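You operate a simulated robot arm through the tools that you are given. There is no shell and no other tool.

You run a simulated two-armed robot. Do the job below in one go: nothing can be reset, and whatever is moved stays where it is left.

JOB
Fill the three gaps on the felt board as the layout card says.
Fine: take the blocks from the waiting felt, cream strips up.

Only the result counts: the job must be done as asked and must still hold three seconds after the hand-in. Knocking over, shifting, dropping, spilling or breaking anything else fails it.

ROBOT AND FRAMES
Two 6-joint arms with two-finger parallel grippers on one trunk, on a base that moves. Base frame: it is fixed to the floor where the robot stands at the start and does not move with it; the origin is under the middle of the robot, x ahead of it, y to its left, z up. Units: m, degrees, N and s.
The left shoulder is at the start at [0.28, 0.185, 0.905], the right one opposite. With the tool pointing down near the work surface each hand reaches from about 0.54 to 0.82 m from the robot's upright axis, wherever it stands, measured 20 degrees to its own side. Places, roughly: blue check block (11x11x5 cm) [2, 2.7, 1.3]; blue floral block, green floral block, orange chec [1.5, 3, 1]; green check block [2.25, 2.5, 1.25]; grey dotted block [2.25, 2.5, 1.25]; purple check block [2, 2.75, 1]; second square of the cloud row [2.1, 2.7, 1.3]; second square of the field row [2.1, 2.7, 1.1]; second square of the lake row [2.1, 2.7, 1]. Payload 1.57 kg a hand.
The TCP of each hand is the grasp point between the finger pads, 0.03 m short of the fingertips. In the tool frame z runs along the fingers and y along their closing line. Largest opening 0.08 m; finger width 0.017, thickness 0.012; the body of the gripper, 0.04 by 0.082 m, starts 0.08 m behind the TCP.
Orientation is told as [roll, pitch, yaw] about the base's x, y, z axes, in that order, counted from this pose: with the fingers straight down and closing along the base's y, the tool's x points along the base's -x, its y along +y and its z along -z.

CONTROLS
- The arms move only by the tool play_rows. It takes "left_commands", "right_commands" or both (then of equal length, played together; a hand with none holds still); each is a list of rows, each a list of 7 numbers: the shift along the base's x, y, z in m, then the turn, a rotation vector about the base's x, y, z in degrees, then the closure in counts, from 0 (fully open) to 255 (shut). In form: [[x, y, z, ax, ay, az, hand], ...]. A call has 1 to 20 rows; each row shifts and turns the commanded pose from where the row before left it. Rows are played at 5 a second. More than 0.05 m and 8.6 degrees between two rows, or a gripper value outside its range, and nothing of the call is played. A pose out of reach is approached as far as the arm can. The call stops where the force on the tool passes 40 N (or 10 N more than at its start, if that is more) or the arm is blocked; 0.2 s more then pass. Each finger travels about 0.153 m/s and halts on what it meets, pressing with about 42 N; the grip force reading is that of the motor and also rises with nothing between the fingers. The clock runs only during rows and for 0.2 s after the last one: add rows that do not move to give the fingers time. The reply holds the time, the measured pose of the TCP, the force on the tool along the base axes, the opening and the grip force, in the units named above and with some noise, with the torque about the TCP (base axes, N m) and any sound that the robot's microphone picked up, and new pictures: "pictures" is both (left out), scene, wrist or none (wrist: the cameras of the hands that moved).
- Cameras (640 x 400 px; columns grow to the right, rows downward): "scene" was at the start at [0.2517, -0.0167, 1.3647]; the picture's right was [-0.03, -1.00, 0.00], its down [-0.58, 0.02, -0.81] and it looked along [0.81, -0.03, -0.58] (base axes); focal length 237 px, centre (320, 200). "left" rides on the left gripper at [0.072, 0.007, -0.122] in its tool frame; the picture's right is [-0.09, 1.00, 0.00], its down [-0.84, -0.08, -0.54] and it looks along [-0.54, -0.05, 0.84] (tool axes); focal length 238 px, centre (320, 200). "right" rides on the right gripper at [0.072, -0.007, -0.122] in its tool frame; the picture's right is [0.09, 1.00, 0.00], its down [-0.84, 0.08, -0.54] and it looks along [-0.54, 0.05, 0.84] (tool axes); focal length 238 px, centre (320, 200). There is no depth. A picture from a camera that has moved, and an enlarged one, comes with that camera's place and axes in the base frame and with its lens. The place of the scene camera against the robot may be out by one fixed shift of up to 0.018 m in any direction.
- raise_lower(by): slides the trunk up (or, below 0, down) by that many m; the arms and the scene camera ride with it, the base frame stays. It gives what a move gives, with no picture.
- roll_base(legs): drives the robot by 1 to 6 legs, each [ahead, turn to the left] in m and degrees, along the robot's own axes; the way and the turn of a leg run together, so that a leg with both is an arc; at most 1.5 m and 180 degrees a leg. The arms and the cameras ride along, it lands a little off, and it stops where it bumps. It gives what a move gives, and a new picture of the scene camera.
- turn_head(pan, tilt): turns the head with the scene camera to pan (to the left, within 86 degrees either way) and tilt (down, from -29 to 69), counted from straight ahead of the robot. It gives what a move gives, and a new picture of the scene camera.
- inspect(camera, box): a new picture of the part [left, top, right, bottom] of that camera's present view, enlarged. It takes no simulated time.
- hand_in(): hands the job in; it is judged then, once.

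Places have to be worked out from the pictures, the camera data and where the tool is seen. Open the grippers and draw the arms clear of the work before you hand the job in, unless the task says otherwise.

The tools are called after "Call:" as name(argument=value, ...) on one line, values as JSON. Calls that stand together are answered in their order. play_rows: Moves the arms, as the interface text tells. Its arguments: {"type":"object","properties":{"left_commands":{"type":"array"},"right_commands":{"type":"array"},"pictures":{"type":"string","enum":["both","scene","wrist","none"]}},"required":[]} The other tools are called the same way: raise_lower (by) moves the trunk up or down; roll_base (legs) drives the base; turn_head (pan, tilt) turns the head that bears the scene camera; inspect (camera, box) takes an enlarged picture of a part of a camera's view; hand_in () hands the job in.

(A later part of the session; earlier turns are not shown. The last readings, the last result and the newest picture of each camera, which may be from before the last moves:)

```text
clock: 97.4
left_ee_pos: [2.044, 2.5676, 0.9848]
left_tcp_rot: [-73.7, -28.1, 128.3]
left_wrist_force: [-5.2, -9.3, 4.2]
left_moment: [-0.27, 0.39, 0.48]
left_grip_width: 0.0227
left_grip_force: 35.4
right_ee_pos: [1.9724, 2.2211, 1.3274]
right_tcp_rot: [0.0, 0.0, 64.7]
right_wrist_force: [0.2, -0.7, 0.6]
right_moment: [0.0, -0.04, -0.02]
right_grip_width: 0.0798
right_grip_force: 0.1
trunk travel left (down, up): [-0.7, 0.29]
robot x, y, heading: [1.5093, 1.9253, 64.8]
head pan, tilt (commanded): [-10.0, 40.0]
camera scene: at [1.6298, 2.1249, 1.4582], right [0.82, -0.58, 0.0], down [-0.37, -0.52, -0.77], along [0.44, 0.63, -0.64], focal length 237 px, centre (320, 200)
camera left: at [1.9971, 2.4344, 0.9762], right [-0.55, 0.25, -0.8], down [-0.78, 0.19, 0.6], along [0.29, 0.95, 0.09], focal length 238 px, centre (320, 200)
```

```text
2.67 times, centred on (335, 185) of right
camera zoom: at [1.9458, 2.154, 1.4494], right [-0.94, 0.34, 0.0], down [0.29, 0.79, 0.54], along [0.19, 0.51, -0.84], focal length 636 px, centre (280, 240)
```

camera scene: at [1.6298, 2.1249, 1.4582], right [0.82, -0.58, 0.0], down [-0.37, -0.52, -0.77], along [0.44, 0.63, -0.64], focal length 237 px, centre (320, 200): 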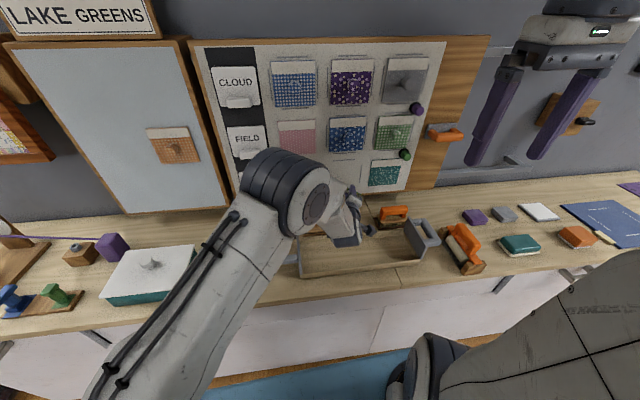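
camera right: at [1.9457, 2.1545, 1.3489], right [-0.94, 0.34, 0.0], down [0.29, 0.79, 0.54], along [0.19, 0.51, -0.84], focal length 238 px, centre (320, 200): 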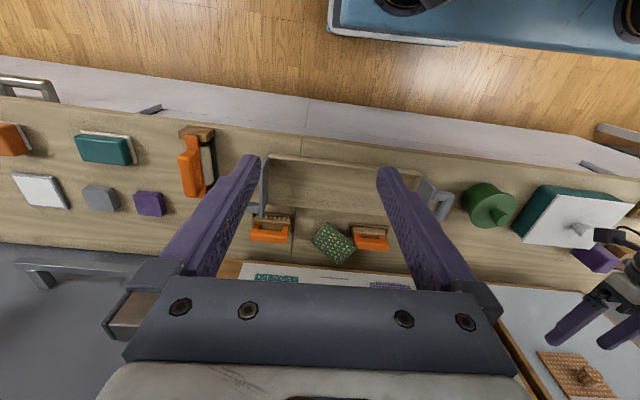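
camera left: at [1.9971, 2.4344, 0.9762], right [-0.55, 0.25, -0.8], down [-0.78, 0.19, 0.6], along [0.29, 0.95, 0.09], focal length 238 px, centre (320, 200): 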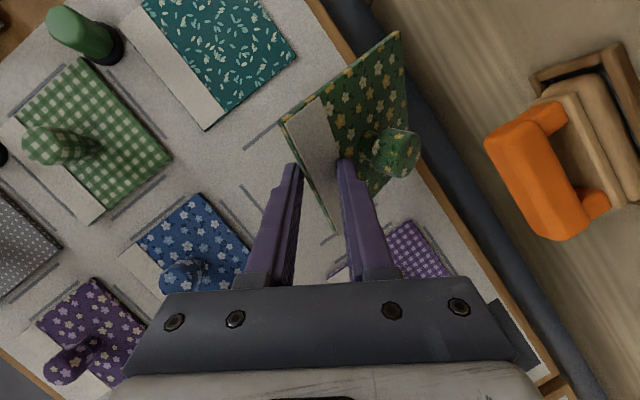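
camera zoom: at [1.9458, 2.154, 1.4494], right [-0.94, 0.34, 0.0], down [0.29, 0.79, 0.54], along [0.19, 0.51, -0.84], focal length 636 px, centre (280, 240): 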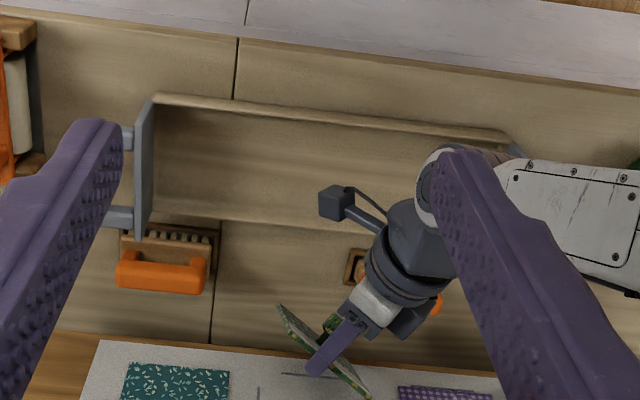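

The pad's far edge caught under the board's lower edge while lifting and has pivoted in the grip; there is ~10 N against the board. I look closely before relieving it.

Call:
inspect(camera="left", box=[240, 10, 460, 290])

Call:
inspect(camera="right", box=[300, 190, 400, 260])

Call:
inspect(camera="scene", box=[280, 120, 460, 260])

```text
1.43 times, centred on (350, 150) of left
camera zoom: at [1.9971, 2.4344, 0.9762], right [-0.55, 0.25, -0.8], down [-0.78, 0.19, 0.6], along [0.29, 0.95, 0.09], focal length 340 px, centre (277, 271)
```

zoom: 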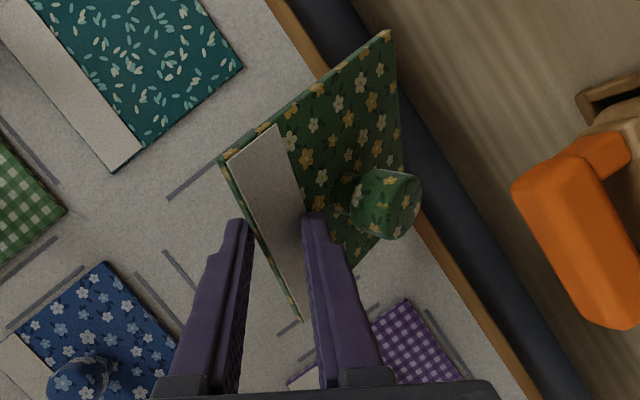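

```text
5.71 times, centred on (350, 225) of right
camera zoom: at [1.9458, 2.154, 1.4494], right [-0.94, 0.34, 0.0], down [0.29, 0.79, 0.54], along [0.19, 0.51, -0.84], focal length 1362 px, centre (149, 57)
```

zoom: 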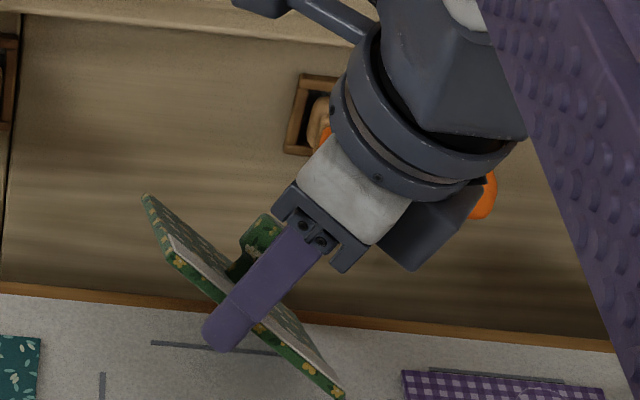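

```text
2.86 times, centred on (370, 190) of scene
camera zoom: at [1.6298, 2.1249, 1.4582], right [0.82, -0.58, 0.0], down [-0.37, -0.52, -0.77], along [0.44, 0.63, -0.64], focal length 677 px, centre (177, 229)
```

zoom: 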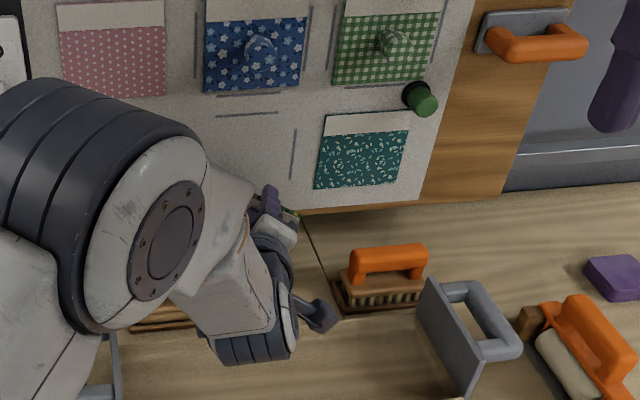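

The board and its blocks look undisturbed. I back away from the board (toward the robot) 6 cm to free the pad.

Call:
play_rows(left_commands=[[-0.0043, -0.009, 0, 0, 0, 0, 255], [-0.0085, -0.0181, 0.005, 0, 0, 0, 255], [-0.0128, -0.0271, 0.01, 0, 0, 0, 255], [0, 0, 0, 0, 0, 0, 255]], pictures="both")

Call:
inspect(camera="right", box=[300, 150, 420, 260])

```text
clock: 98.4
left_ee_pos: [2.0167, 2.5138, 0.9981]
left_tcp_rot: [-73.3, -28.1, 128.1]
left_wrist_force: [-0.2, -0.6, -0.2]
left_moment: [-0.05, 0.03, -0.02]
left_grip_width: 0.005
left_grip_force: 25.2
right_ee_pos: [1.9712, 2.2207, 1.3262]
right_tcp_rot: [0.0, -0.1, 64.7]
right_wrist_force: [-0.3, -0.2, 0.3]
right_moment: [0.03, 0.02, -0.01]
right_grip_width: 0.0797
right_grip_force: 0.0
trunk travel left (down, up): [-0.7, 0.29]
robot x, y, heading: [1.5061, 1.9267, 65.0]
head pan, tilt (commanded): [-10.0, 40.0]
camera scene: at [1.6302, 2.1254, 1.4579], right [0.82, -0.58, 0.0], down [-0.37, -0.53, -0.77], along [0.44, 0.63, -0.64], focal length 237 px, centre (320, 200)
camera left: at [1.9707, 2.3801, 0.9898], right [-0.55, 0.24, -0.8], down [-0.78, 0.19, 0.6], along [0.29, 0.95, 0.09], focal length 238 px, centre (320, 200)
```

scene: 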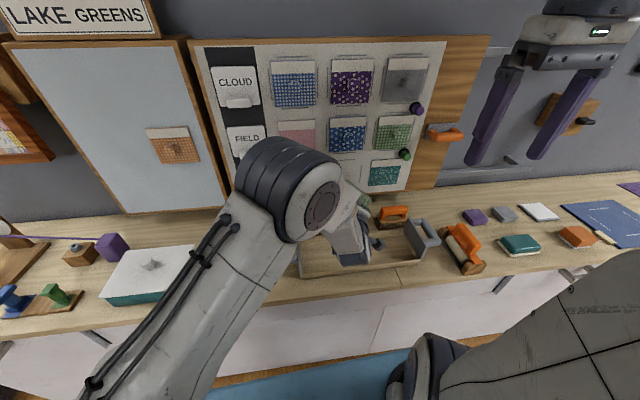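
left: 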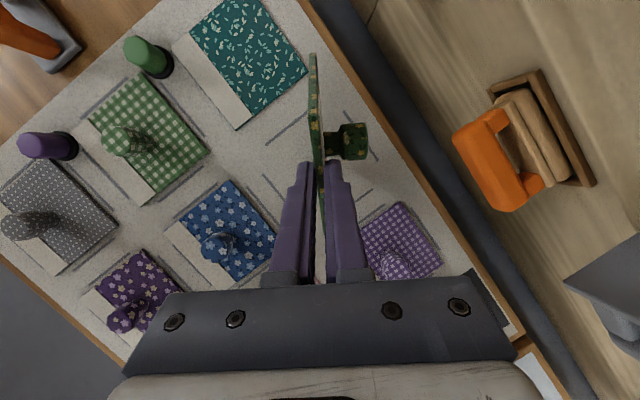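

```text
3.64 times, centred on (360, 205) of right
camera zoom: at [1.9462, 2.1544, 1.449], right [-0.94, 0.34, 0.0], down [0.29, 0.79, 0.54], along [0.19, 0.51, -0.84], focal length 867 px, centre (174, 182)
```

zoom: 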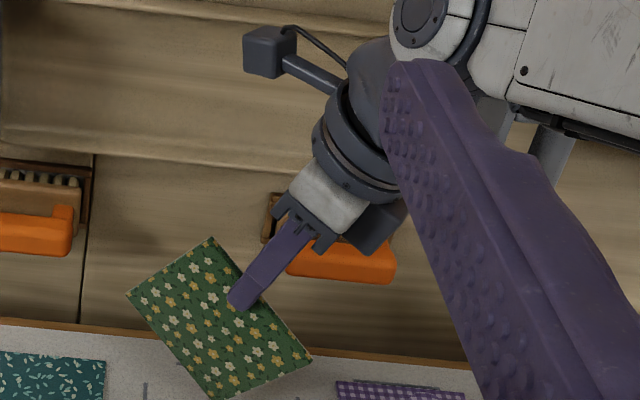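

The pad snapped back parallel between the fingers, held by its cream edge, and nothing on the board moved. I retreat, then swing the left tool to point straight down so the block hangs upright facing the robot at about (1.78, 2.61, 1.16), while the right hand moves aside.

Call:
play_rows(left_commands=[[-0.0128, -0.0271, 0, 0, 0, 0, 255], [-0.0128, -0.0271, 0, 0, 0, 0, 255], [-0.0194, 0.0138, 0.015, -6.618, 2.389, 3.703, 255], [-0.0194, 0.0138, 0.015, -6.618, 2.389, 3.703, 255], [-0.0194, 0.0138, 0.015, -6.618, 2.389, 3.703, 255], [-0.0194, 0.0138, 0.015, -6.618, 2.389, 3.703, 255], [-0.0194, 0.0138, 0.015, -6.618, 2.389, 3.703, 255], [-0.0194, 0.0138, 0.015, -6.618, 2.389, 3.703, 255], [-0.0194, 0.0138, 0.015, -6.618, 2.389, 3.703, 255], [-0.0194, 0.0138, 0.015, -6.618, 2.389, 3.703, 255], [-0.0194, 0.0138, 0.015, -6.618, 2.389, 3.703, 255], [-0.0194, 0.0138, 0.015, -6.618, 2.389, 3.703, 255], [-0.0194, 0.0138, 0.015, -6.618, 2.389, 3.703, 255], [0, 0, 0, 0, 0, 0, 255]], right_commands=[[0.0139, -0.0066, 0, 0, 0, 0, 0], [0.0139, -0.0066, 0, 0, 0, 0, 0], [0.0139, -0.0066, 0, 0, 0, 0, 0], [0.0139, -0.0066, 0, 0, 0, 0, 0], [0.0139, -0.0066, 0, 0, 0, 0, 0], [0.0139, -0.0066, 0, 0, 0, 0, 0], [0.0139, -0.0066, 0, 0, 0, 0, 0], [0.0139, -0.0066, 0, 0, 0, 0, 0], [0.0139, -0.0066, 0, 0, 0, 0, 0], [0.0139, -0.0066, 0, 0, 0, 0, 0], [0.0139, -0.0066, 0, 0, 0, 0, 0], [0.0139, -0.0066, 0, 0, 0, 0, 0], [0.0139, -0.0066, 0, 0, 0, 0, 0], [0, 0, 0, 0, 0, 0, 0]], pictures="both")

```text
clock: 101.4
left_ee_pos: [1.7766, 2.5692, 1.1096]
left_tcp_rot: [-8.8, -12.2, 155.9]
left_wrist_force: [-0.6, 0.2, -0.7]
left_moment: [-0.01, -0.04, -0.03]
left_grip_width: 0.0047
left_grip_force: 25.5
left hand out of reach, approached as far as the arm can: row 10, 11, 12, 13
right_ee_pos: [2.1524, 2.1361, 1.3261]
right_tcp_rot: [-0.1, 0.1, 64.7]
right_wrist_force: [-0.1, 0.3, -0.7]
right_moment: [-0.02, -0.01, 0.01]
right_grip_width: 0.08
right_grip_force: 0.1
trunk travel left (down, up): [-0.7, 0.29]
robot x, y, heading: [1.509, 1.9284, 64.8]
head pan, tilt (commanded): [-10.0, 40.0]
camera scene: at [1.6303, 2.1256, 1.4578], right [0.82, -0.58, 0.0], down [-0.37, -0.53, -0.77], along [0.44, 0.63, -0.64], focal length 237 px, centre (320, 200)
camera right: at [2.1272, 2.0686, 1.4487], right [-0.94, 0.34, 0.0], down [0.29, 0.79, 0.54], along [0.19, 0.51, -0.84], focal length 238 px, centre (320, 200)
camera left: at [1.8534, 2.5063, 1.2115], right [-0.51, -0.85, -0.13], down [-0.64, 0.28, 0.71], along [-0.57, 0.45, -0.69], focal length 238 px, centre (320, 200)
```

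scene: 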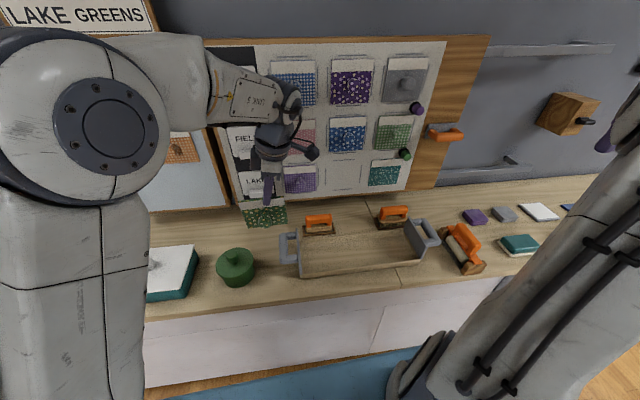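
right: 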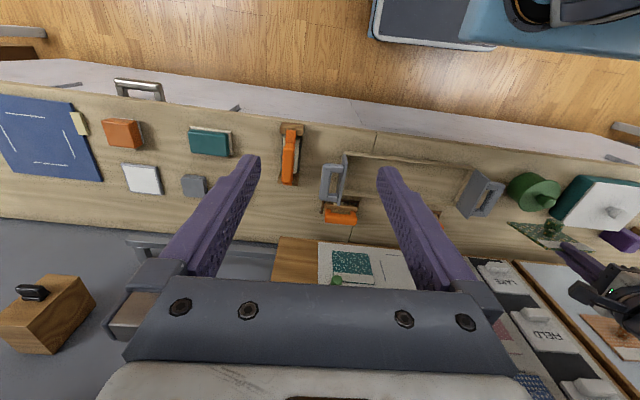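
left: 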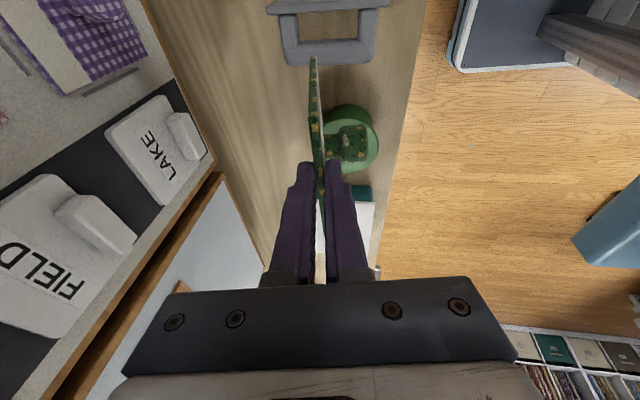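

The block now hangs nearly upright from the left hand (leaning ~9° forward, ~12° sideways). I zoom in on it with the left camera to locate its knob in the tool frame.

Call:
inspect(camera="left", box=[260, 30, 420, 210])

Call:
turn_head(pan=5, tilt=30)

```text
2.22 times, centred on (340, 120) of left
camera zoom: at [1.8534, 2.5063, 1.2115], right [-0.51, -0.85, -0.13], down [-0.64, 0.28, 0.71], along [-0.57, 0.45, -0.69], focal length 530 px, centre (276, 378)
```

zoom: 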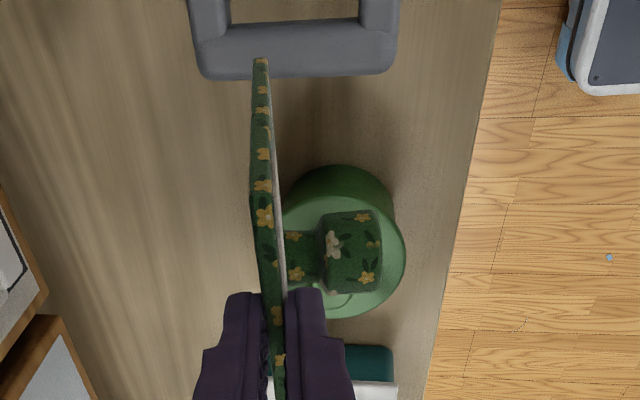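

```text
clock: 102.2
left_ee_pos: [1.777, 2.567, 1.1093]
left_tcp_rot: [-8.8, -12.1, 155.8]
left_wrist_force: [0.1, -0.5, 0.2]
left_moment: [-0.02, 0.04, -0.02]
left_grip_width: 0.0049
left_grip_force: 25.6
right_ee_pos: [2.1539, 2.136, 1.3255]
right_tcp_rot: [0.0, 0.1, 64.6]
right_wrist_force: [-0.2, -0.1, -0.8]
right_moment: [0.0, -0.01, 0.04]
right_grip_width: 0.08
right_grip_force: 0.0
trunk travel left (down, up): [-0.7, 0.29]
robot x, y, heading: [1.5115, 1.9264, 64.7]
head pan, tilt (commanded): [5.0, 30.0]
camera scene: at [1.6125, 2.1409, 1.4732], right [0.94, -0.35, 0.0], down [-0.17, -0.47, -0.87], along [0.3, 0.81, -0.5], focal length 237 px, centre (320, 200)
```

scene: 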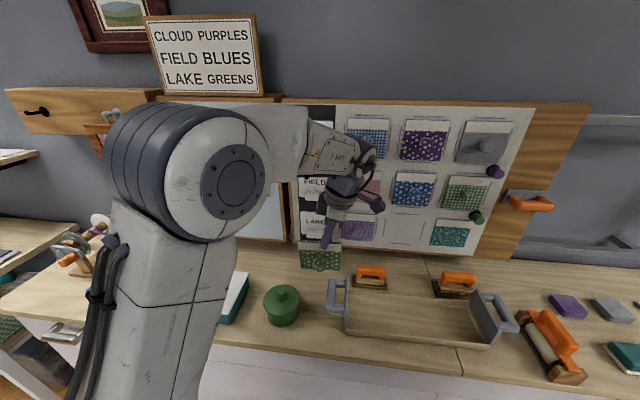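

The knob (stem plus cap) sits at roughly (0.005, 0.03, 0.06) in the left tool frame. I now turn the right hand to point horizontally at the wall (matching the block's lean) out at its own side, ready to take the knob.

Call:
play_rows(right_commands=[[-0.0016, 0.0238, -0.0171, 7.624, -3.083, -0.487, 0], [-0.0016, 0.0238, -0.0171, 7.624, -3.083, -0.487, 0], [-0.0016, 0.0238, -0.0171, 7.624, -3.083, -0.487, 0], [-0.0016, 0.0238, -0.0171, 7.624, -3.083, -0.487, 0], [-0.0016, 0.0238, -0.0171, 7.624, -3.083, -0.487, 0], [-0.0016, 0.0238, -0.0171, 7.624, -3.083, -0.487, 0], [-0.0016, 0.0238, -0.0171, 7.624, -3.083, -0.487, 0], [-0.0016, 0.0238, -0.0171, 7.624, -3.083, -0.487, 0], [-0.0016, 0.0238, -0.0171, 7.624, -3.083, -0.487, 0], [-0.0016, 0.0238, -0.0171, 7.624, -3.083, -0.487, 0], [-0.0016, 0.0238, -0.0171, 7.624, -3.083, -0.487, 0], [-0.0016, 0.0238, -0.0171, 7.624, -3.083, -0.487, 0], [0, 0, 0, 0, 0, 0, 0]], pictures="both")

```text
clock: 105.0
left_ee_pos: [1.7782, 2.568, 1.1098]
left_tcp_rot: [-8.8, -12.1, 155.9]
left_wrist_force: [0.3, -0.5, -0.3]
left_moment: [-0.05, -0.01, 0.03]
left_grip_width: 0.0051
left_grip_force: 24.9
right_ee_pos: [2.1339, 2.422, 1.1212]
right_tcp_rot: [140.2, -78.8, -75.7]
right_wrist_force: [-0.1, 0.1, -0.5]
right_moment: [0.04, -0.02, -0.01]
right_grip_width: 0.0801
right_grip_force: 0.0
trunk travel left (down, up): [-0.7, 0.29]
robot x, y, heading: [1.5085, 1.9241, 65.2]
head pan, tilt (commanded): [5.0, 30.0]
camera scene: at [1.6127, 2.1412, 1.4731], right [0.94, -0.35, 0.0], down [-0.17, -0.47, -0.87], along [0.3, 0.81, -0.5], focal length 237 px, centre (320, 200)
camera right: at [2.0816, 2.3252, 1.032], right [-0.9, 0.43, 0.03], down [-0.26, -0.61, 0.75], along [0.35, 0.67, 0.66], focal length 238 px, centre (320, 200)
```

scene: 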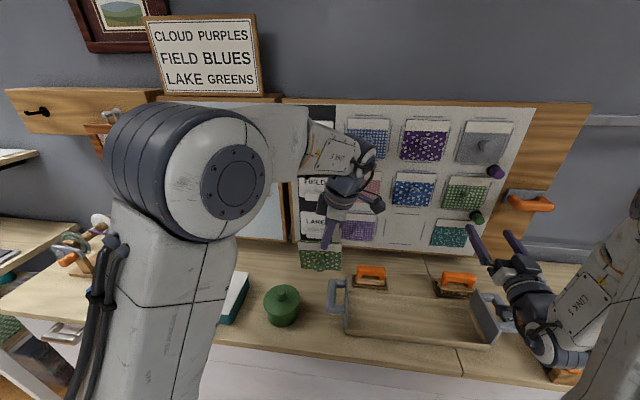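
right: 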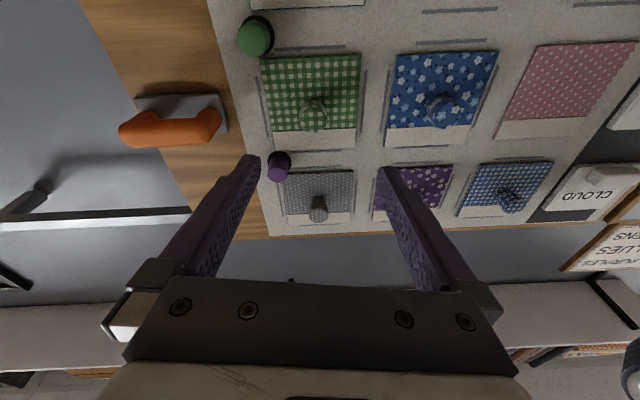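

The right hand is oriented correctly. I bring it low under the hanging block (z≈0.945, above tray and pot) to just below the knob.

Call:
play_rows(right_commands=[[-0.0271, 0.0127, -0.0294, 0, 0, 0, 0], [-0.0271, 0.0127, -0.0294, 0, 0, 0, 0], [-0.0271, 0.0127, -0.0294, 0, 0, 0, 0], [-0.0271, 0.0127, -0.0294, 0, 0, 0, 0], [-0.0271, 0.0127, -0.0294, 0, 0, 0, 0], [-0.0271, 0.0127, -0.0294, 0, 0, 0, 0], [-0.0421, 0.0165, 0, 0, 0, 0, 0], [-0.0421, 0.0165, 0, 0, 0, 0, 0], [0, 0, 0, 0, 0, 0, 0]], pictures="both")

```text
clock: 107.0
left_ee_pos: [1.7774, 2.5693, 1.1098]
left_tcp_rot: [-8.9, -12.1, 155.8]
left_wrist_force: [0.2, -0.1, -1.1]
left_moment: [-0.03, -0.03, 0.01]
left_grip_width: 0.005
left_grip_force: 25.7
right_ee_pos: [2.077, 2.5199, 1.0274]
right_tcp_rot: [134.1, -78.0, -68.2]
right_wrist_force: [0.4, -0.1, 0.6]
right_moment: [-0.01, 0.01, -0.01]
right_grip_width: 0.08
right_grip_force: 0.1
right hand out of reach, approached as far as the arm can: row 2, 3, 4, 5, 6, 7, 8
trunk travel left (down, up): [-0.7, 0.29]
robot x, y, heading: [1.5116, 1.9277, 65.0]
head pan, tilt (commanded): [5.0, 30.0]
camera scene: at [1.6123, 2.1409, 1.4733], right [0.94, -0.35, 0.0], down [-0.17, -0.47, -0.87], along [0.3, 0.81, -0.5], focal length 237 px, centre (320, 200)
camera right: at [2.0259, 2.4236, 0.9384], right [-0.91, 0.41, 0.06], down [-0.23, -0.62, 0.75], along [0.34, 0.67, 0.66], focal length 238 px, centre (320, 200)
```

scene: 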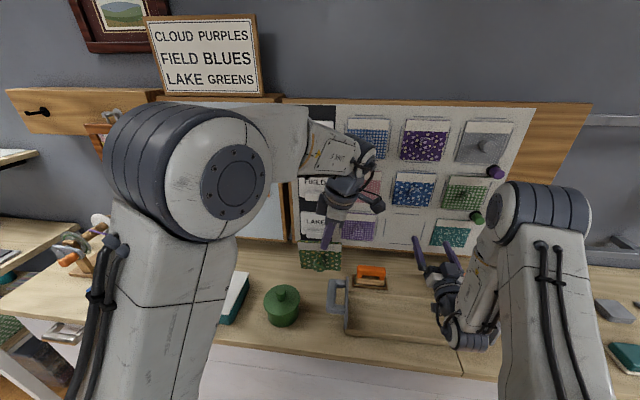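
right: 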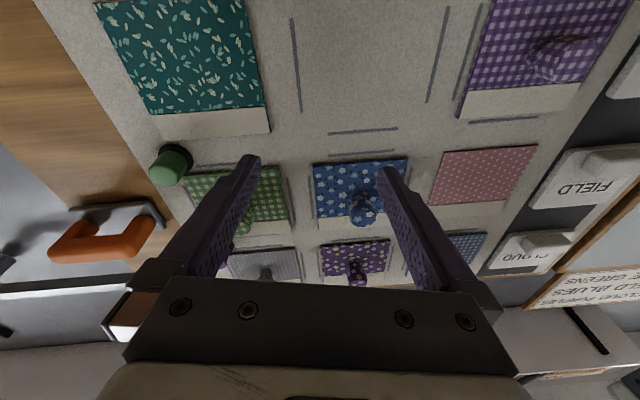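

The right arm cannot fold that close at shoulder height. I raise the meeting point instead: both hands go up ~0.2 m, keeping orientation.

Call:
play_rows(left_commands=[[0, 0, 0.04, 0, 0, 0, 255], [0, 0, 0.04, 0, 0, 0, 255], [0, 0, 0.04, 0, 0, 0, 255], [0, 0, 0.04, 0, 0, 0, 255], [0, 0, 0.04, 0, 0, 0, 255], [0, 0, 0, 0, 0, 0, 255]], right_commands=[[-0.0043, -0.009, 0.045, 0, 0, 0, 0], [-0.0043, -0.009, 0.045, 0, 0, 0, 0], [-0.0043, -0.009, 0.045, 0, 0, 0, 0], [-0.0043, -0.009, 0.045, 0, 0, 0, 0], [-0.0043, -0.009, 0.045, 0, 0, 0, 0], [0, 0, 0, 0, 0, 0, 0]], pictures="both")

```text
clock: 108.4
left_ee_pos: [1.7781, 2.5688, 1.3115]
left_tcp_rot: [-9.1, -12.5, 155.9]
left_wrist_force: [-1.0, -0.7, 0.5]
left_moment: [0.03, 0.01, 0.04]
left_grip_width: 0.0048
left_grip_force: 24.6
right_ee_pos: [2.0594, 2.4716, 1.2537]
right_tcp_rot: [139.8, -78.8, -75.3]
right_wrist_force: [-0.3, -0.4, 0.8]
right_moment: [0.02, -0.02, 0.0]
right_grip_width: 0.0801
right_grip_force: 0.1
right hand out of reach, approached as far as the arm can: row 1
trunk travel left (down, up): [-0.7, 0.29]
robot x, y, heading: [1.5081, 1.9243, 64.9]
head pan, tilt (commanded): [5.0, 30.0]
camera scene: at [1.6122, 2.1408, 1.4733], right [0.94, -0.35, 0.0], down [-0.17, -0.47, -0.87], along [0.3, 0.81, -0.5], focal length 237 px, centre (320, 200)
camera right: at [2.0086, 2.3747, 1.1648], right [-0.9, 0.43, 0.03], down [-0.26, -0.61, 0.75], along [0.35, 0.67, 0.66], focal length 238 px, centre (320, 200)
camera left: at [1.854, 2.5055, 1.4126], right [-0.52, -0.85, -0.13], down [-0.64, 0.28, 0.71], along [-0.57, 0.45, -0.69], focal length 238 px, centre (320, 200)
```

scene: 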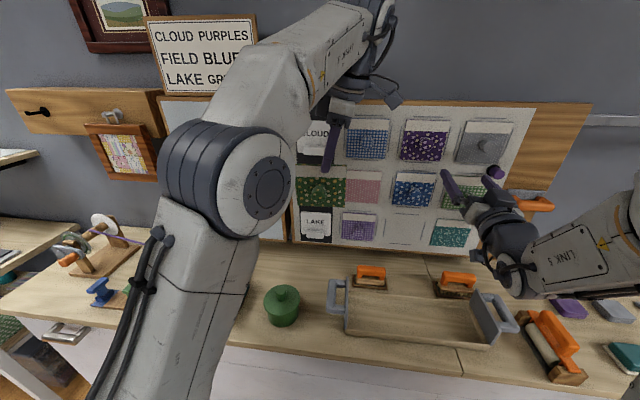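
right: 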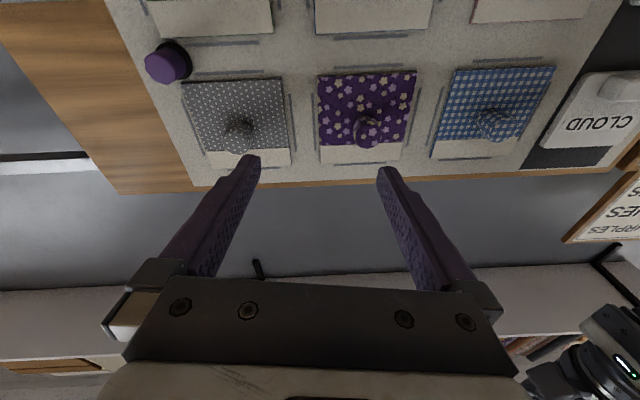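
left: 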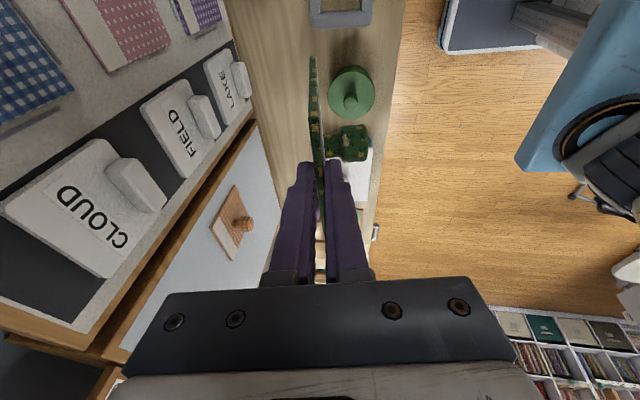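

Both hands reached their places. The right hand now goes left and down under the block in steps (staying beyond its fold limit), to pass beneath and come up around the knob.

Call:
play_rows(right_commands=[[-0.0302, 0.0244, 0, 0, 0, 0, 0], [-0.0302, 0.0244, 0, 0, 0, 0, 0], [-0.0302, 0.0244, 0, 0, 0, 0, 0], [-0.0303, 0.0243, 0, 0, 0, 0, 0], [0, 0, -0.0429, 0, 0, 0, 0], [0, 0, -0.0429, 0, 0, 0, 0], [0, 0, -0.0429, 0, 0, 0, 0], [0, 0, 0, 0, 0, 0, 0]], pictures="both")

```text
clock: 110.2
left_ee_pos: [1.7778, 2.5682, 1.3089]
left_tcp_rot: [-8.9, -12.4, 155.7]
left_wrist_force: [0.0, 0.1, -0.3]
left_moment: [-0.07, -0.05, 0.0]
left_grip_width: 0.0048
left_grip_force: 25.0
right_ee_pos: [2.0585, 2.4844, 1.1268]
right_tcp_rot: [140.1, -78.8, -75.3]
right_wrist_force: [0.5, -0.4, -0.2]
right_moment: [0.01, -0.04, -0.01]
right_grip_width: 0.0802
right_grip_force: 0.1
right hand out of reach, approached as far as the arm can: row 1, 2, 3, 4, 5, 6, 7
trunk travel left (down, up): [-0.7, 0.29]
robot x, y, heading: [1.508, 1.9255, 64.8]
head pan, tilt (commanded): [5.0, 30.0]
camera scene: at [1.6126, 2.1412, 1.4732], right [0.94, -0.35, 0.0], down [-0.17, -0.47, -0.87], along [0.3, 0.81, -0.5], focal length 237 px, centre (320, 200)
camera right: at [2.0072, 2.3873, 1.0372], right [-0.9, 0.43, 0.03], down [-0.26, -0.61, 0.75], along [0.34, 0.67, 0.66], focal length 238 px, centre (320, 200)
```

scene: 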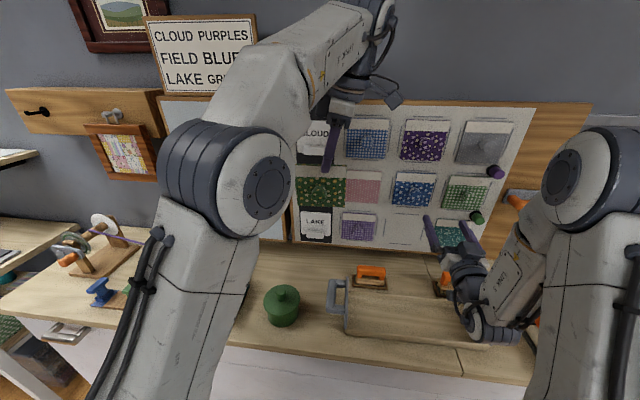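
right: 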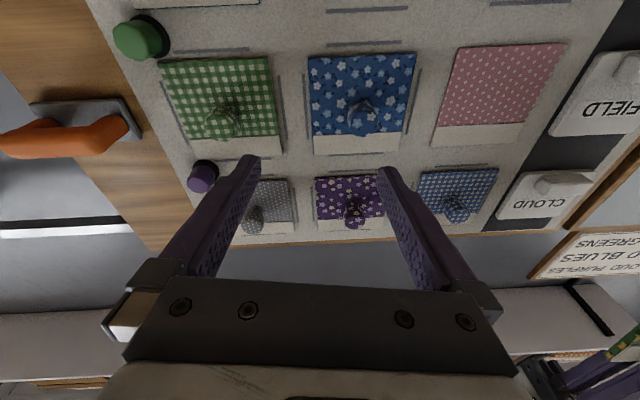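

The right arm is stopped by its fold limit with the tool pitched up. I try passing further out (f≈3.185, still 3 cm short of the knobs) between the rows, and move the left hand with the block slightly forward and left to make room.

Call:
play_rows(left_commands=[[-0.0097, 0.0322, 0, 0, 0, 0, 255], [-0.0097, 0.0322, 0, 0, 0, 0, 255], [0, 0, 0, 0, 0, 0, 255], [0, 0, 0, 0, 0, 0, 255], [0, 0, 0, 0, 0, 0, 255], [0, 0, 0, 0, 0, 0, 255], [0, 0, 0, 0, 0, 0, 255], [0, 0, 0, 0, 0, 0, 255]], right_commands=[[0.0086, 0.0183, 0.0277, 0, 0, 0, 0], [0.0086, 0.0183, 0.0277, 0, 0, 0, 0], [0.0086, 0.0183, 0.0277, 0, 0, 0, 0], [-0.0418, 0.0197, 0, 0, 0, 0, 0], [-0.0418, 0.0197, 0, 0, 0, 0, 0], [-0.0418, 0.0197, 0, 0, 0, 0, 0], [-0.0418, 0.0197, 0, 0, 0, 0, 0], [0, 0, 0, 0, 0, 0, 0]], pictures="both")

```text
clock: 112.0
left_ee_pos: [1.7559, 2.6333, 1.3086]
left_tcp_rot: [-8.9, -12.2, 155.8]
left_wrist_force: [-0.2, 0.2, -1.1]
left_moment: [-0.02, -0.01, 0.01]
left_grip_width: 0.0051
left_grip_force: 25.2
right_ee_pos: [2.0671, 2.5135, 1.2269]
right_tcp_rot: [140.0, -78.9, -74.3]
right_wrist_force: [-0.5, 0.5, 0.3]
right_moment: [-0.01, 0.0, 0.03]
right_grip_width: 0.0801
right_grip_force: 0.1
right hand out of reach, approached as far as the arm can: row 1, 2, 3, 4, 5, 6, 7
trunk travel left (down, up): [-0.7, 0.29]
robot x, y, heading: [1.5078, 1.9274, 64.6]
head pan, tilt (commanded): [5.0, 30.0]
camera scene: at [1.6123, 2.141, 1.4732], right [0.94, -0.35, 0.0], down [-0.17, -0.47, -0.87], along [0.3, 0.81, -0.5], focal length 237 px, centre (320, 200)
camera right: at [2.017, 2.416, 1.1385], right [-0.91, 0.42, 0.03], down [-0.25, -0.61, 0.75], along [0.33, 0.68, 0.66], focal length 238 px, centre (320, 200)
camera left: at [1.832, 2.5701, 1.4102], right [-0.52, -0.85, -0.13], down [-0.64, 0.28, 0.71], along [-0.57, 0.45, -0.69], focal length 238 px, centre (320, 200)
```

scene: 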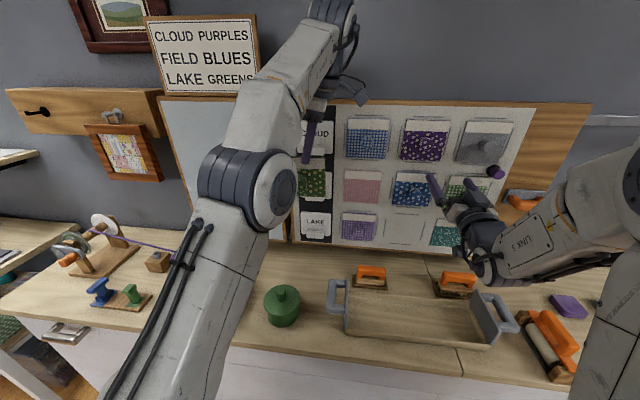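
right: 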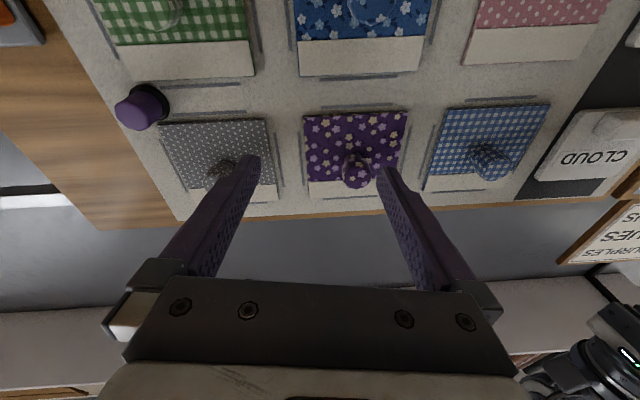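
left: 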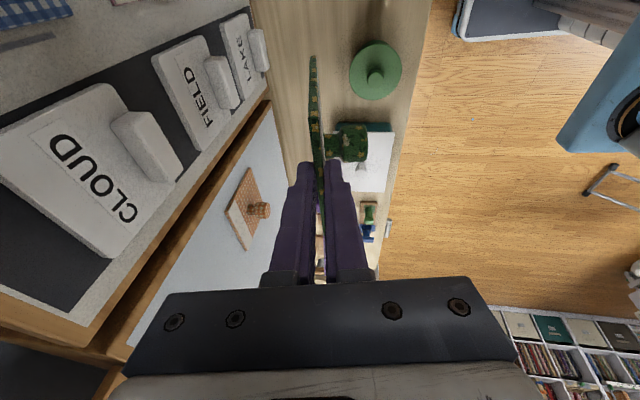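

The right arm is stuck at a joint limit in this pose. Instead I'll let the right hand take the pad by its side edge pointing left, so the left hand can then grip the knob in its proven pose; first I level the right tool and yaw it to the left, watching for reach flags.

Call:
play_rows(right_commands=[[-0.0013, -0.0027, 0, -5.35, -1.46, -0.45, 0], [-0.0013, -0.0027, 0, -5.35, -1.46, -0.45, 0], [-0.0013, -0.0027, 0, 0, 0, 8, 0], [-0.0013, -0.0027, 0, 0, 0, 8, 0], [-0.0013, -0.0027, 0, 0, 0, 8, 0], [-0.0013, -0.0027, 0, 0, 0, 8, 0], [-0.0013, -0.0027, 0, 0, 0, 8, 0], [-0.0013, -0.0027, 0, 0, 0, 8, 0], [-0.0013, -0.0027, 0, 0, 0, 8, 0], [-0.0013, -0.0027, 0, 0, 0, 8, 0], [-0.0013, -0.0027, 0, 0, 0, 8, 0], [0, 0, 0, 0, 0, 8, 0], [0, 0, 0, 0, 0, 8, 0], [0, 0, 0, 0, 0, 0, 0]], pictures="both")

```text
clock: 115.0
left_ee_pos: [1.7564, 2.6335, 1.3076]
left_tcp_rot: [-9.0, -12.2, 155.8]
left_wrist_force: [1.0, -1.0, 0.1]
left_moment: [0.0, -0.06, 0.0]
left_grip_width: 0.0047
left_grip_force: 25.2
right_ee_pos: [2.0401, 2.4932, 1.2238]
right_tcp_rot: [-146.1, -89.9, -62.5]
right_wrist_force: [0.1, 0.8, 0.0]
right_moment: [0.04, -0.01, 0.02]
right_grip_width: 0.0801
right_grip_force: 0.0
right hand out of reach, approached as far as the arm can: row 13
trunk travel left (down, up): [-0.7, 0.29]
robot x, y, heading: [1.5093, 1.9254, 64.9]
head pan, tilt (commanded): [5.0, 30.0]
camera scene: at [1.6124, 2.1412, 1.4732], right [0.94, -0.35, 0.0], down [-0.17, -0.47, -0.87], along [0.3, 0.81, -0.5], focal length 237 px, centre (320, 200)
camera right: at [2.1487, 2.442, 1.151], right [-0.48, -0.87, -0.09], down [0.44, -0.33, 0.84], along [-0.76, 0.36, 0.54], focal length 238 px, centre (320, 200)
```

scene: 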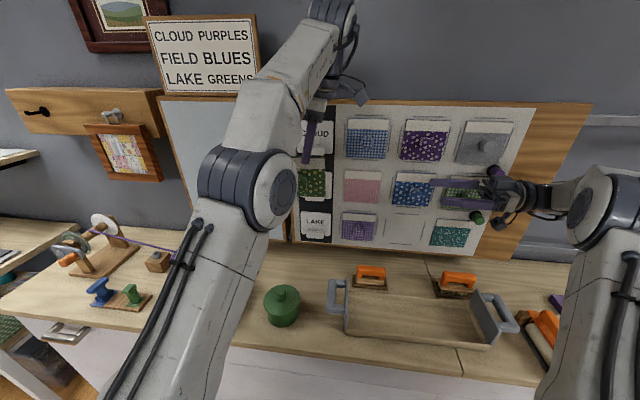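
right: 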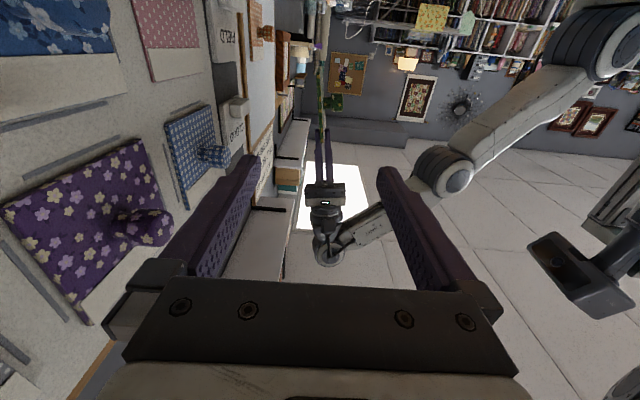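

The right hand now points left without trouble. I align it with the pad's plane and bring it to 10 cm from the block's right edge with fingers ~36 mm open.

Call:
play_rows(right_commands=[[-0.0348, 0.0209, 0.0008, 5.68, 1.37, 1.57, 0], [-0.0348, 0.0209, 0.0008, 5.68, 1.37, 1.57, 140], [-0.0348, 0.0209, 0.0008, 0, 0, 0, 140], [-0.0347, 0.021, 0.0008, 0, 0, 0, 140], [0, 0, 0, 0, 0, 0, 140]], pictures="both")

Call:
inspect(camera="right", box=[240, 20, 440, 200])

```text
clock: 116.2
left_ee_pos: [1.7547, 2.6325, 1.3086]
left_tcp_rot: [-9.0, -12.2, 155.9]
left_wrist_force: [0.1, -0.1, -1.2]
left_moment: [-0.01, -0.03, 0.0]
left_grip_width: 0.005
left_grip_force: 25.3
right_ee_pos: [1.9013, 2.5792, 1.2266]
right_tcp_rot: [-130.9, -78.0, -74.4]
right_wrist_force: [-0.2, 0.4, -0.3]
right_moment: [-0.02, 0.02, -0.03]
right_grip_width: 0.036
right_grip_force: 0.0
trunk travel left (down, up): [-0.7, 0.29]
robot x, y, heading: [1.5093, 1.924, 64.9]
head pan, tilt (commanded): [5.0, 30.0]
camera scene: at [1.6122, 2.1411, 1.4732], right [0.94, -0.35, 0.0], down [-0.17, -0.47, -0.87], along [0.3, 0.81, -0.5], focal length 237 px, centre (320, 200)
camera right: at [2.0085, 2.5493, 1.1412], right [-0.43, -0.87, -0.25], down [0.5, -0.46, 0.73], along [-0.75, 0.19, 0.63], focal length 238 px, centre (320, 200)
```

scene: 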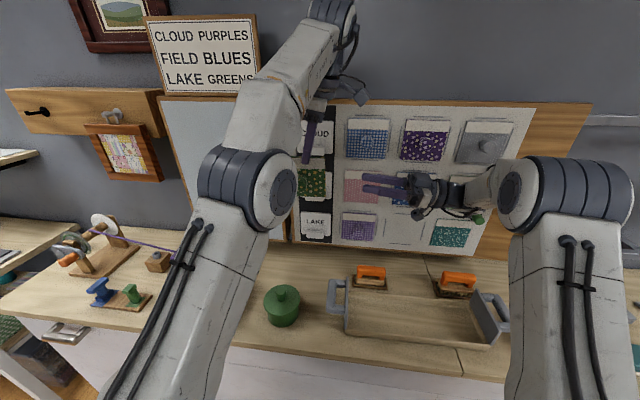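
right: 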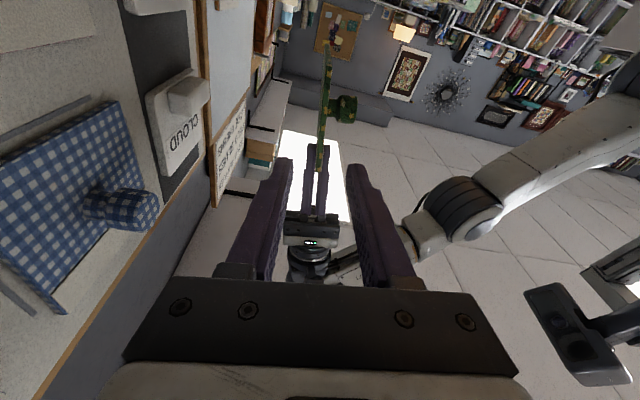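

```text
2.22 times, centred on (340, 110) of right
camera zoom: at [2.0085, 2.5493, 1.1412], right [-0.43, -0.87, -0.25], down [0.5, -0.46, 0.73], along [-0.75, 0.19, 0.63], focal length 530 px, centre (276, 400)
```

zoom: 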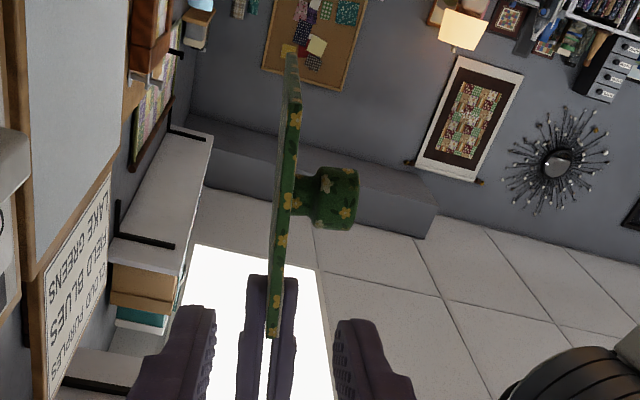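

The pad is edge-on and centred between the right fingers. To leave the knob's height clear I'll grip the lower part of the right edge: down ~4 cm along the pad, then in ~10 cm.

Call:
play_rows(right_commands=[[-0.0021, 0.0077, -0.0387, 0, 0, 0, 140], [-0.0313, 0.014, 0.0045, 0, 0, 0, 140], [-0.0313, 0.014, 0.0045, 0, 0, 0, 140], [0, 0, 0, 0, 0, 0, 140]], pictures="wrist")

Call:
inspect(camera="right", box=[240, 20, 440, 200])

Call:
inspect(camera="scene", box=[280, 90, 480, 240])

```text
clock: 117.2
left_ee_pos: [1.7561, 2.6335, 1.3083]
left_tcp_rot: [-9.0, -12.2, 155.7]
left_wrist_force: [-0.6, -0.1, 0.0]
left_moment: [0.0, -0.02, 0.01]
left_grip_width: 0.005
left_grip_force: 26.0
right_ee_pos: [1.8369, 2.615, 1.1963]
right_tcp_rot: [-131.0, -78.1, -74.2]
right_wrist_force: [-0.5, -0.3, -0.6]
right_moment: [0.01, 0.01, 0.01]
right_grip_width: 0.036
right_grip_force: 0.0
trunk travel left (down, up): [-0.7, 0.29]
robot x, y, heading: [1.5094, 1.9322, 64.8]
head pan, tilt (commanded): [5.0, 30.0]
camera right: at [1.9432, 2.5857, 1.1104], right [-0.43, -0.87, -0.24], down [0.5, -0.46, 0.73], along [-0.75, 0.19, 0.63], focal length 238 px, centre (320, 200)
```

right: 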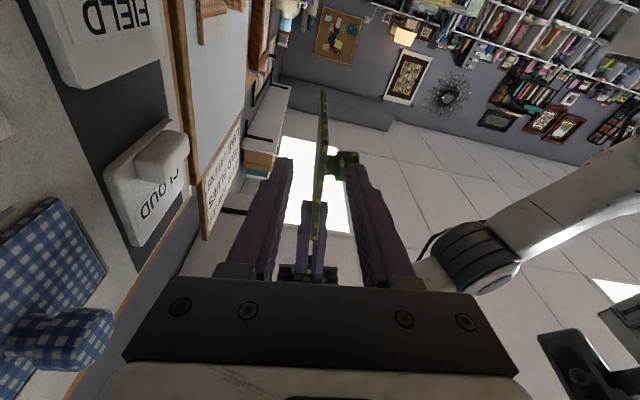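

```text
2.22 times, centred on (340, 110) of right
camera zoom: at [1.9432, 2.5857, 1.1104], right [-0.43, -0.87, -0.24], down [0.5, -0.46, 0.73], along [-0.75, 0.19, 0.63], focal length 530 px, centre (276, 400)
```

zoom: 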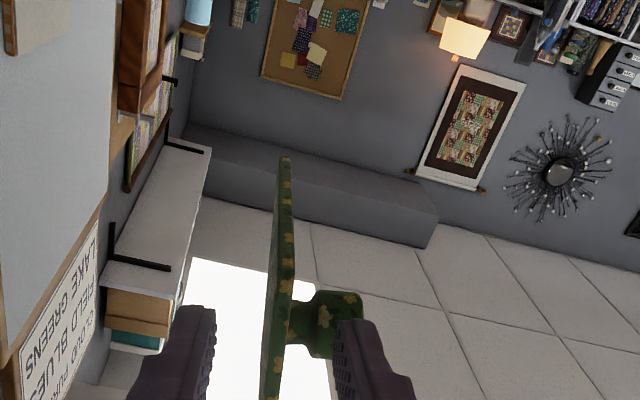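

```text
2.67 times, centred on (380, 165) of scene
camera zoom: at [1.6122, 2.141, 1.4732], right [0.94, -0.35, 0.0], down [-0.17, -0.47, -0.87], along [0.3, 0.81, -0.5], focal length 632 px, centre (160, 293)
```

zoom: 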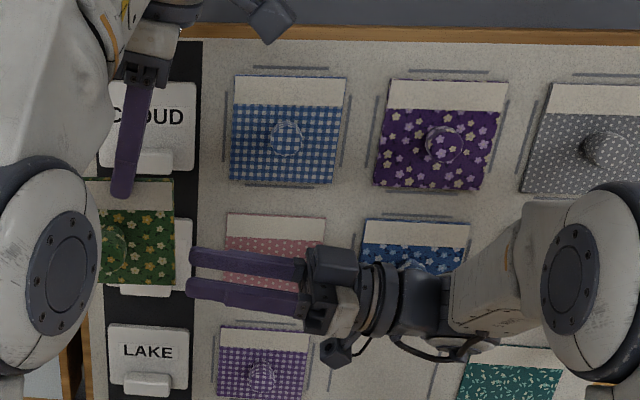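

The fingers are lined up with the lower right edge. I advance the last ~3.5 cm and close the right hand on the pad.

Call:
play_rows(right_commands=[[-0.0157, 0.007, 0.0022, 0, 0, 0, 140], [-0.0157, 0.007, 0.0022, 0, 0, 0, 140], [0, 0, 0, 0, 0, 0, 140]], pictures="wrist")

Call:
inspect(camera="scene", box=[280, 130, 400, 220])

Call:
inspect(camera="left", box=[240, 30, 440, 210])

```text
clock: 118.0
left_ee_pos: [1.757, 2.6325, 1.3089]
left_tcp_rot: [-9.1, -12.2, 155.8]
left_wrist_force: [0.7, 0.5, -0.7]
left_moment: [-0.01, 0.0, -0.02]
left_grip_width: 0.0048
left_grip_force: 25.5
right_ee_pos: [1.804, 2.6279, 1.2013]
right_tcp_rot: [-130.9, -78.1, -74.3]
right_wrist_force: [1.3, 0.5, -0.6]
right_moment: [0.03, 0.03, -0.03]
right_grip_width: 0.0361
right_grip_force: 0.2
trunk travel left (down, up): [-0.7, 0.29]
robot x, y, heading: [1.5057, 1.9268, 64.7]
head pan, tilt (commanded): [5.0, 30.0]
camera right: at [1.912, 2.5987, 1.1155], right [-0.43, -0.87, -0.25], down [0.5, -0.46, 0.73], along [-0.75, 0.19, 0.63], focal length 238 px, centre (320, 200)
```

right: 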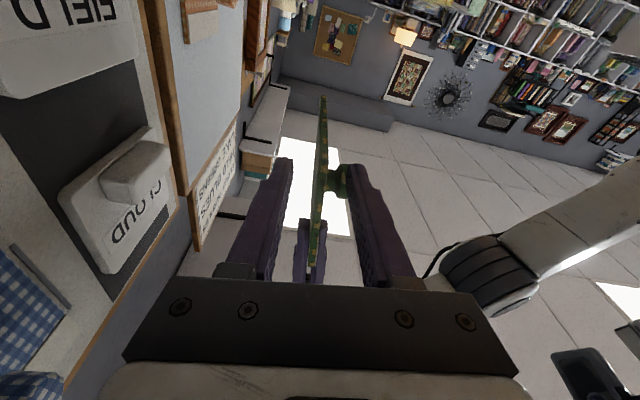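

```text
4.44 times, centred on (340, 175) of scene
camera zoom: at [1.6123, 2.141, 1.4732], right [0.94, -0.35, 0.0], down [-0.17, -0.47, -0.87], along [0.3, 0.81, -0.5], focal length 1053 px, centre (231, 311)
```

zoom: 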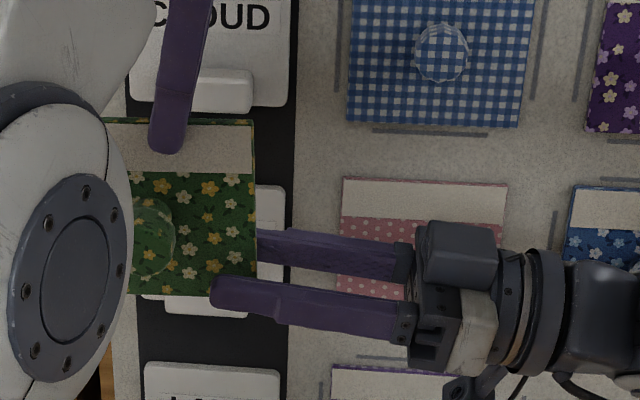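

```text
2.22 times, centred on (340, 120) of left
camera zoom: at [1.8319, 2.5701, 1.4102], right [-0.52, -0.85, -0.13], down [-0.64, 0.28, 0.71], along [-0.57, 0.45, -0.69], focal length 530 px, centre (276, 378)
```

zoom: 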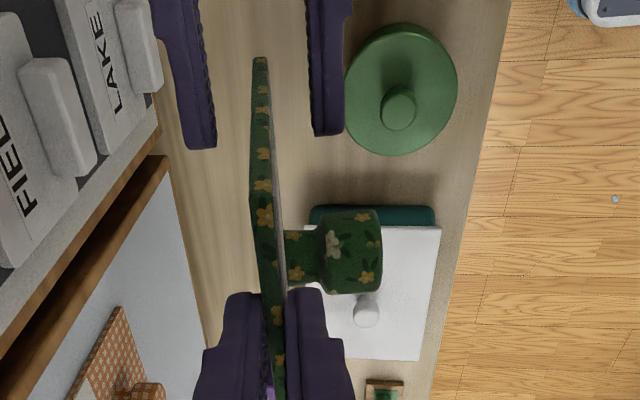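

The right fingers straddle the pad's lower right edge symmetrically. I close the right hand.

Call:
play_rows(right_commands=[[0, 0, 0, 0, 0, 0, 255], [0, 0, 0, 0, 0, 0, 255], [0, 0, 0, 0, 0, 0, 255]], pictures="wrist")

```text
clock: 118.8
left_ee_pos: [1.7564, 2.6324, 1.3077]
left_tcp_rot: [-9.1, -12.3, 155.9]
left_wrist_force: [1.2, 0.1, -0.5]
left_moment: [0.04, -0.05, 0.06]
left_grip_width: 0.0047
left_grip_force: 25.5
right_ee_pos: [1.8045, 2.6285, 1.201]
right_tcp_rot: [-130.9, -78.0, -74.2]
right_wrist_force: [-1.0, 0.9, 0.7]
right_moment: [0.01, -0.01, 0.0]
right_grip_width: 0.0049
right_grip_force: 25.7
trunk travel left (down, up): [-0.7, 0.29]
robot x, y, heading: [1.513, 1.9253, 64.7]
head pan, tilt (commanded): [5.0, 30.0]
camera right: at [1.9121, 2.5987, 1.1154], right [-0.43, -0.87, -0.25], down [0.5, -0.46, 0.73], along [-0.75, 0.19, 0.63], focal length 238 px, centre (320, 200)
```

right: 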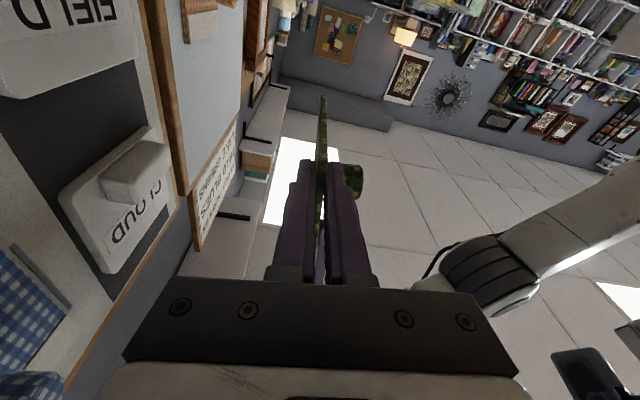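

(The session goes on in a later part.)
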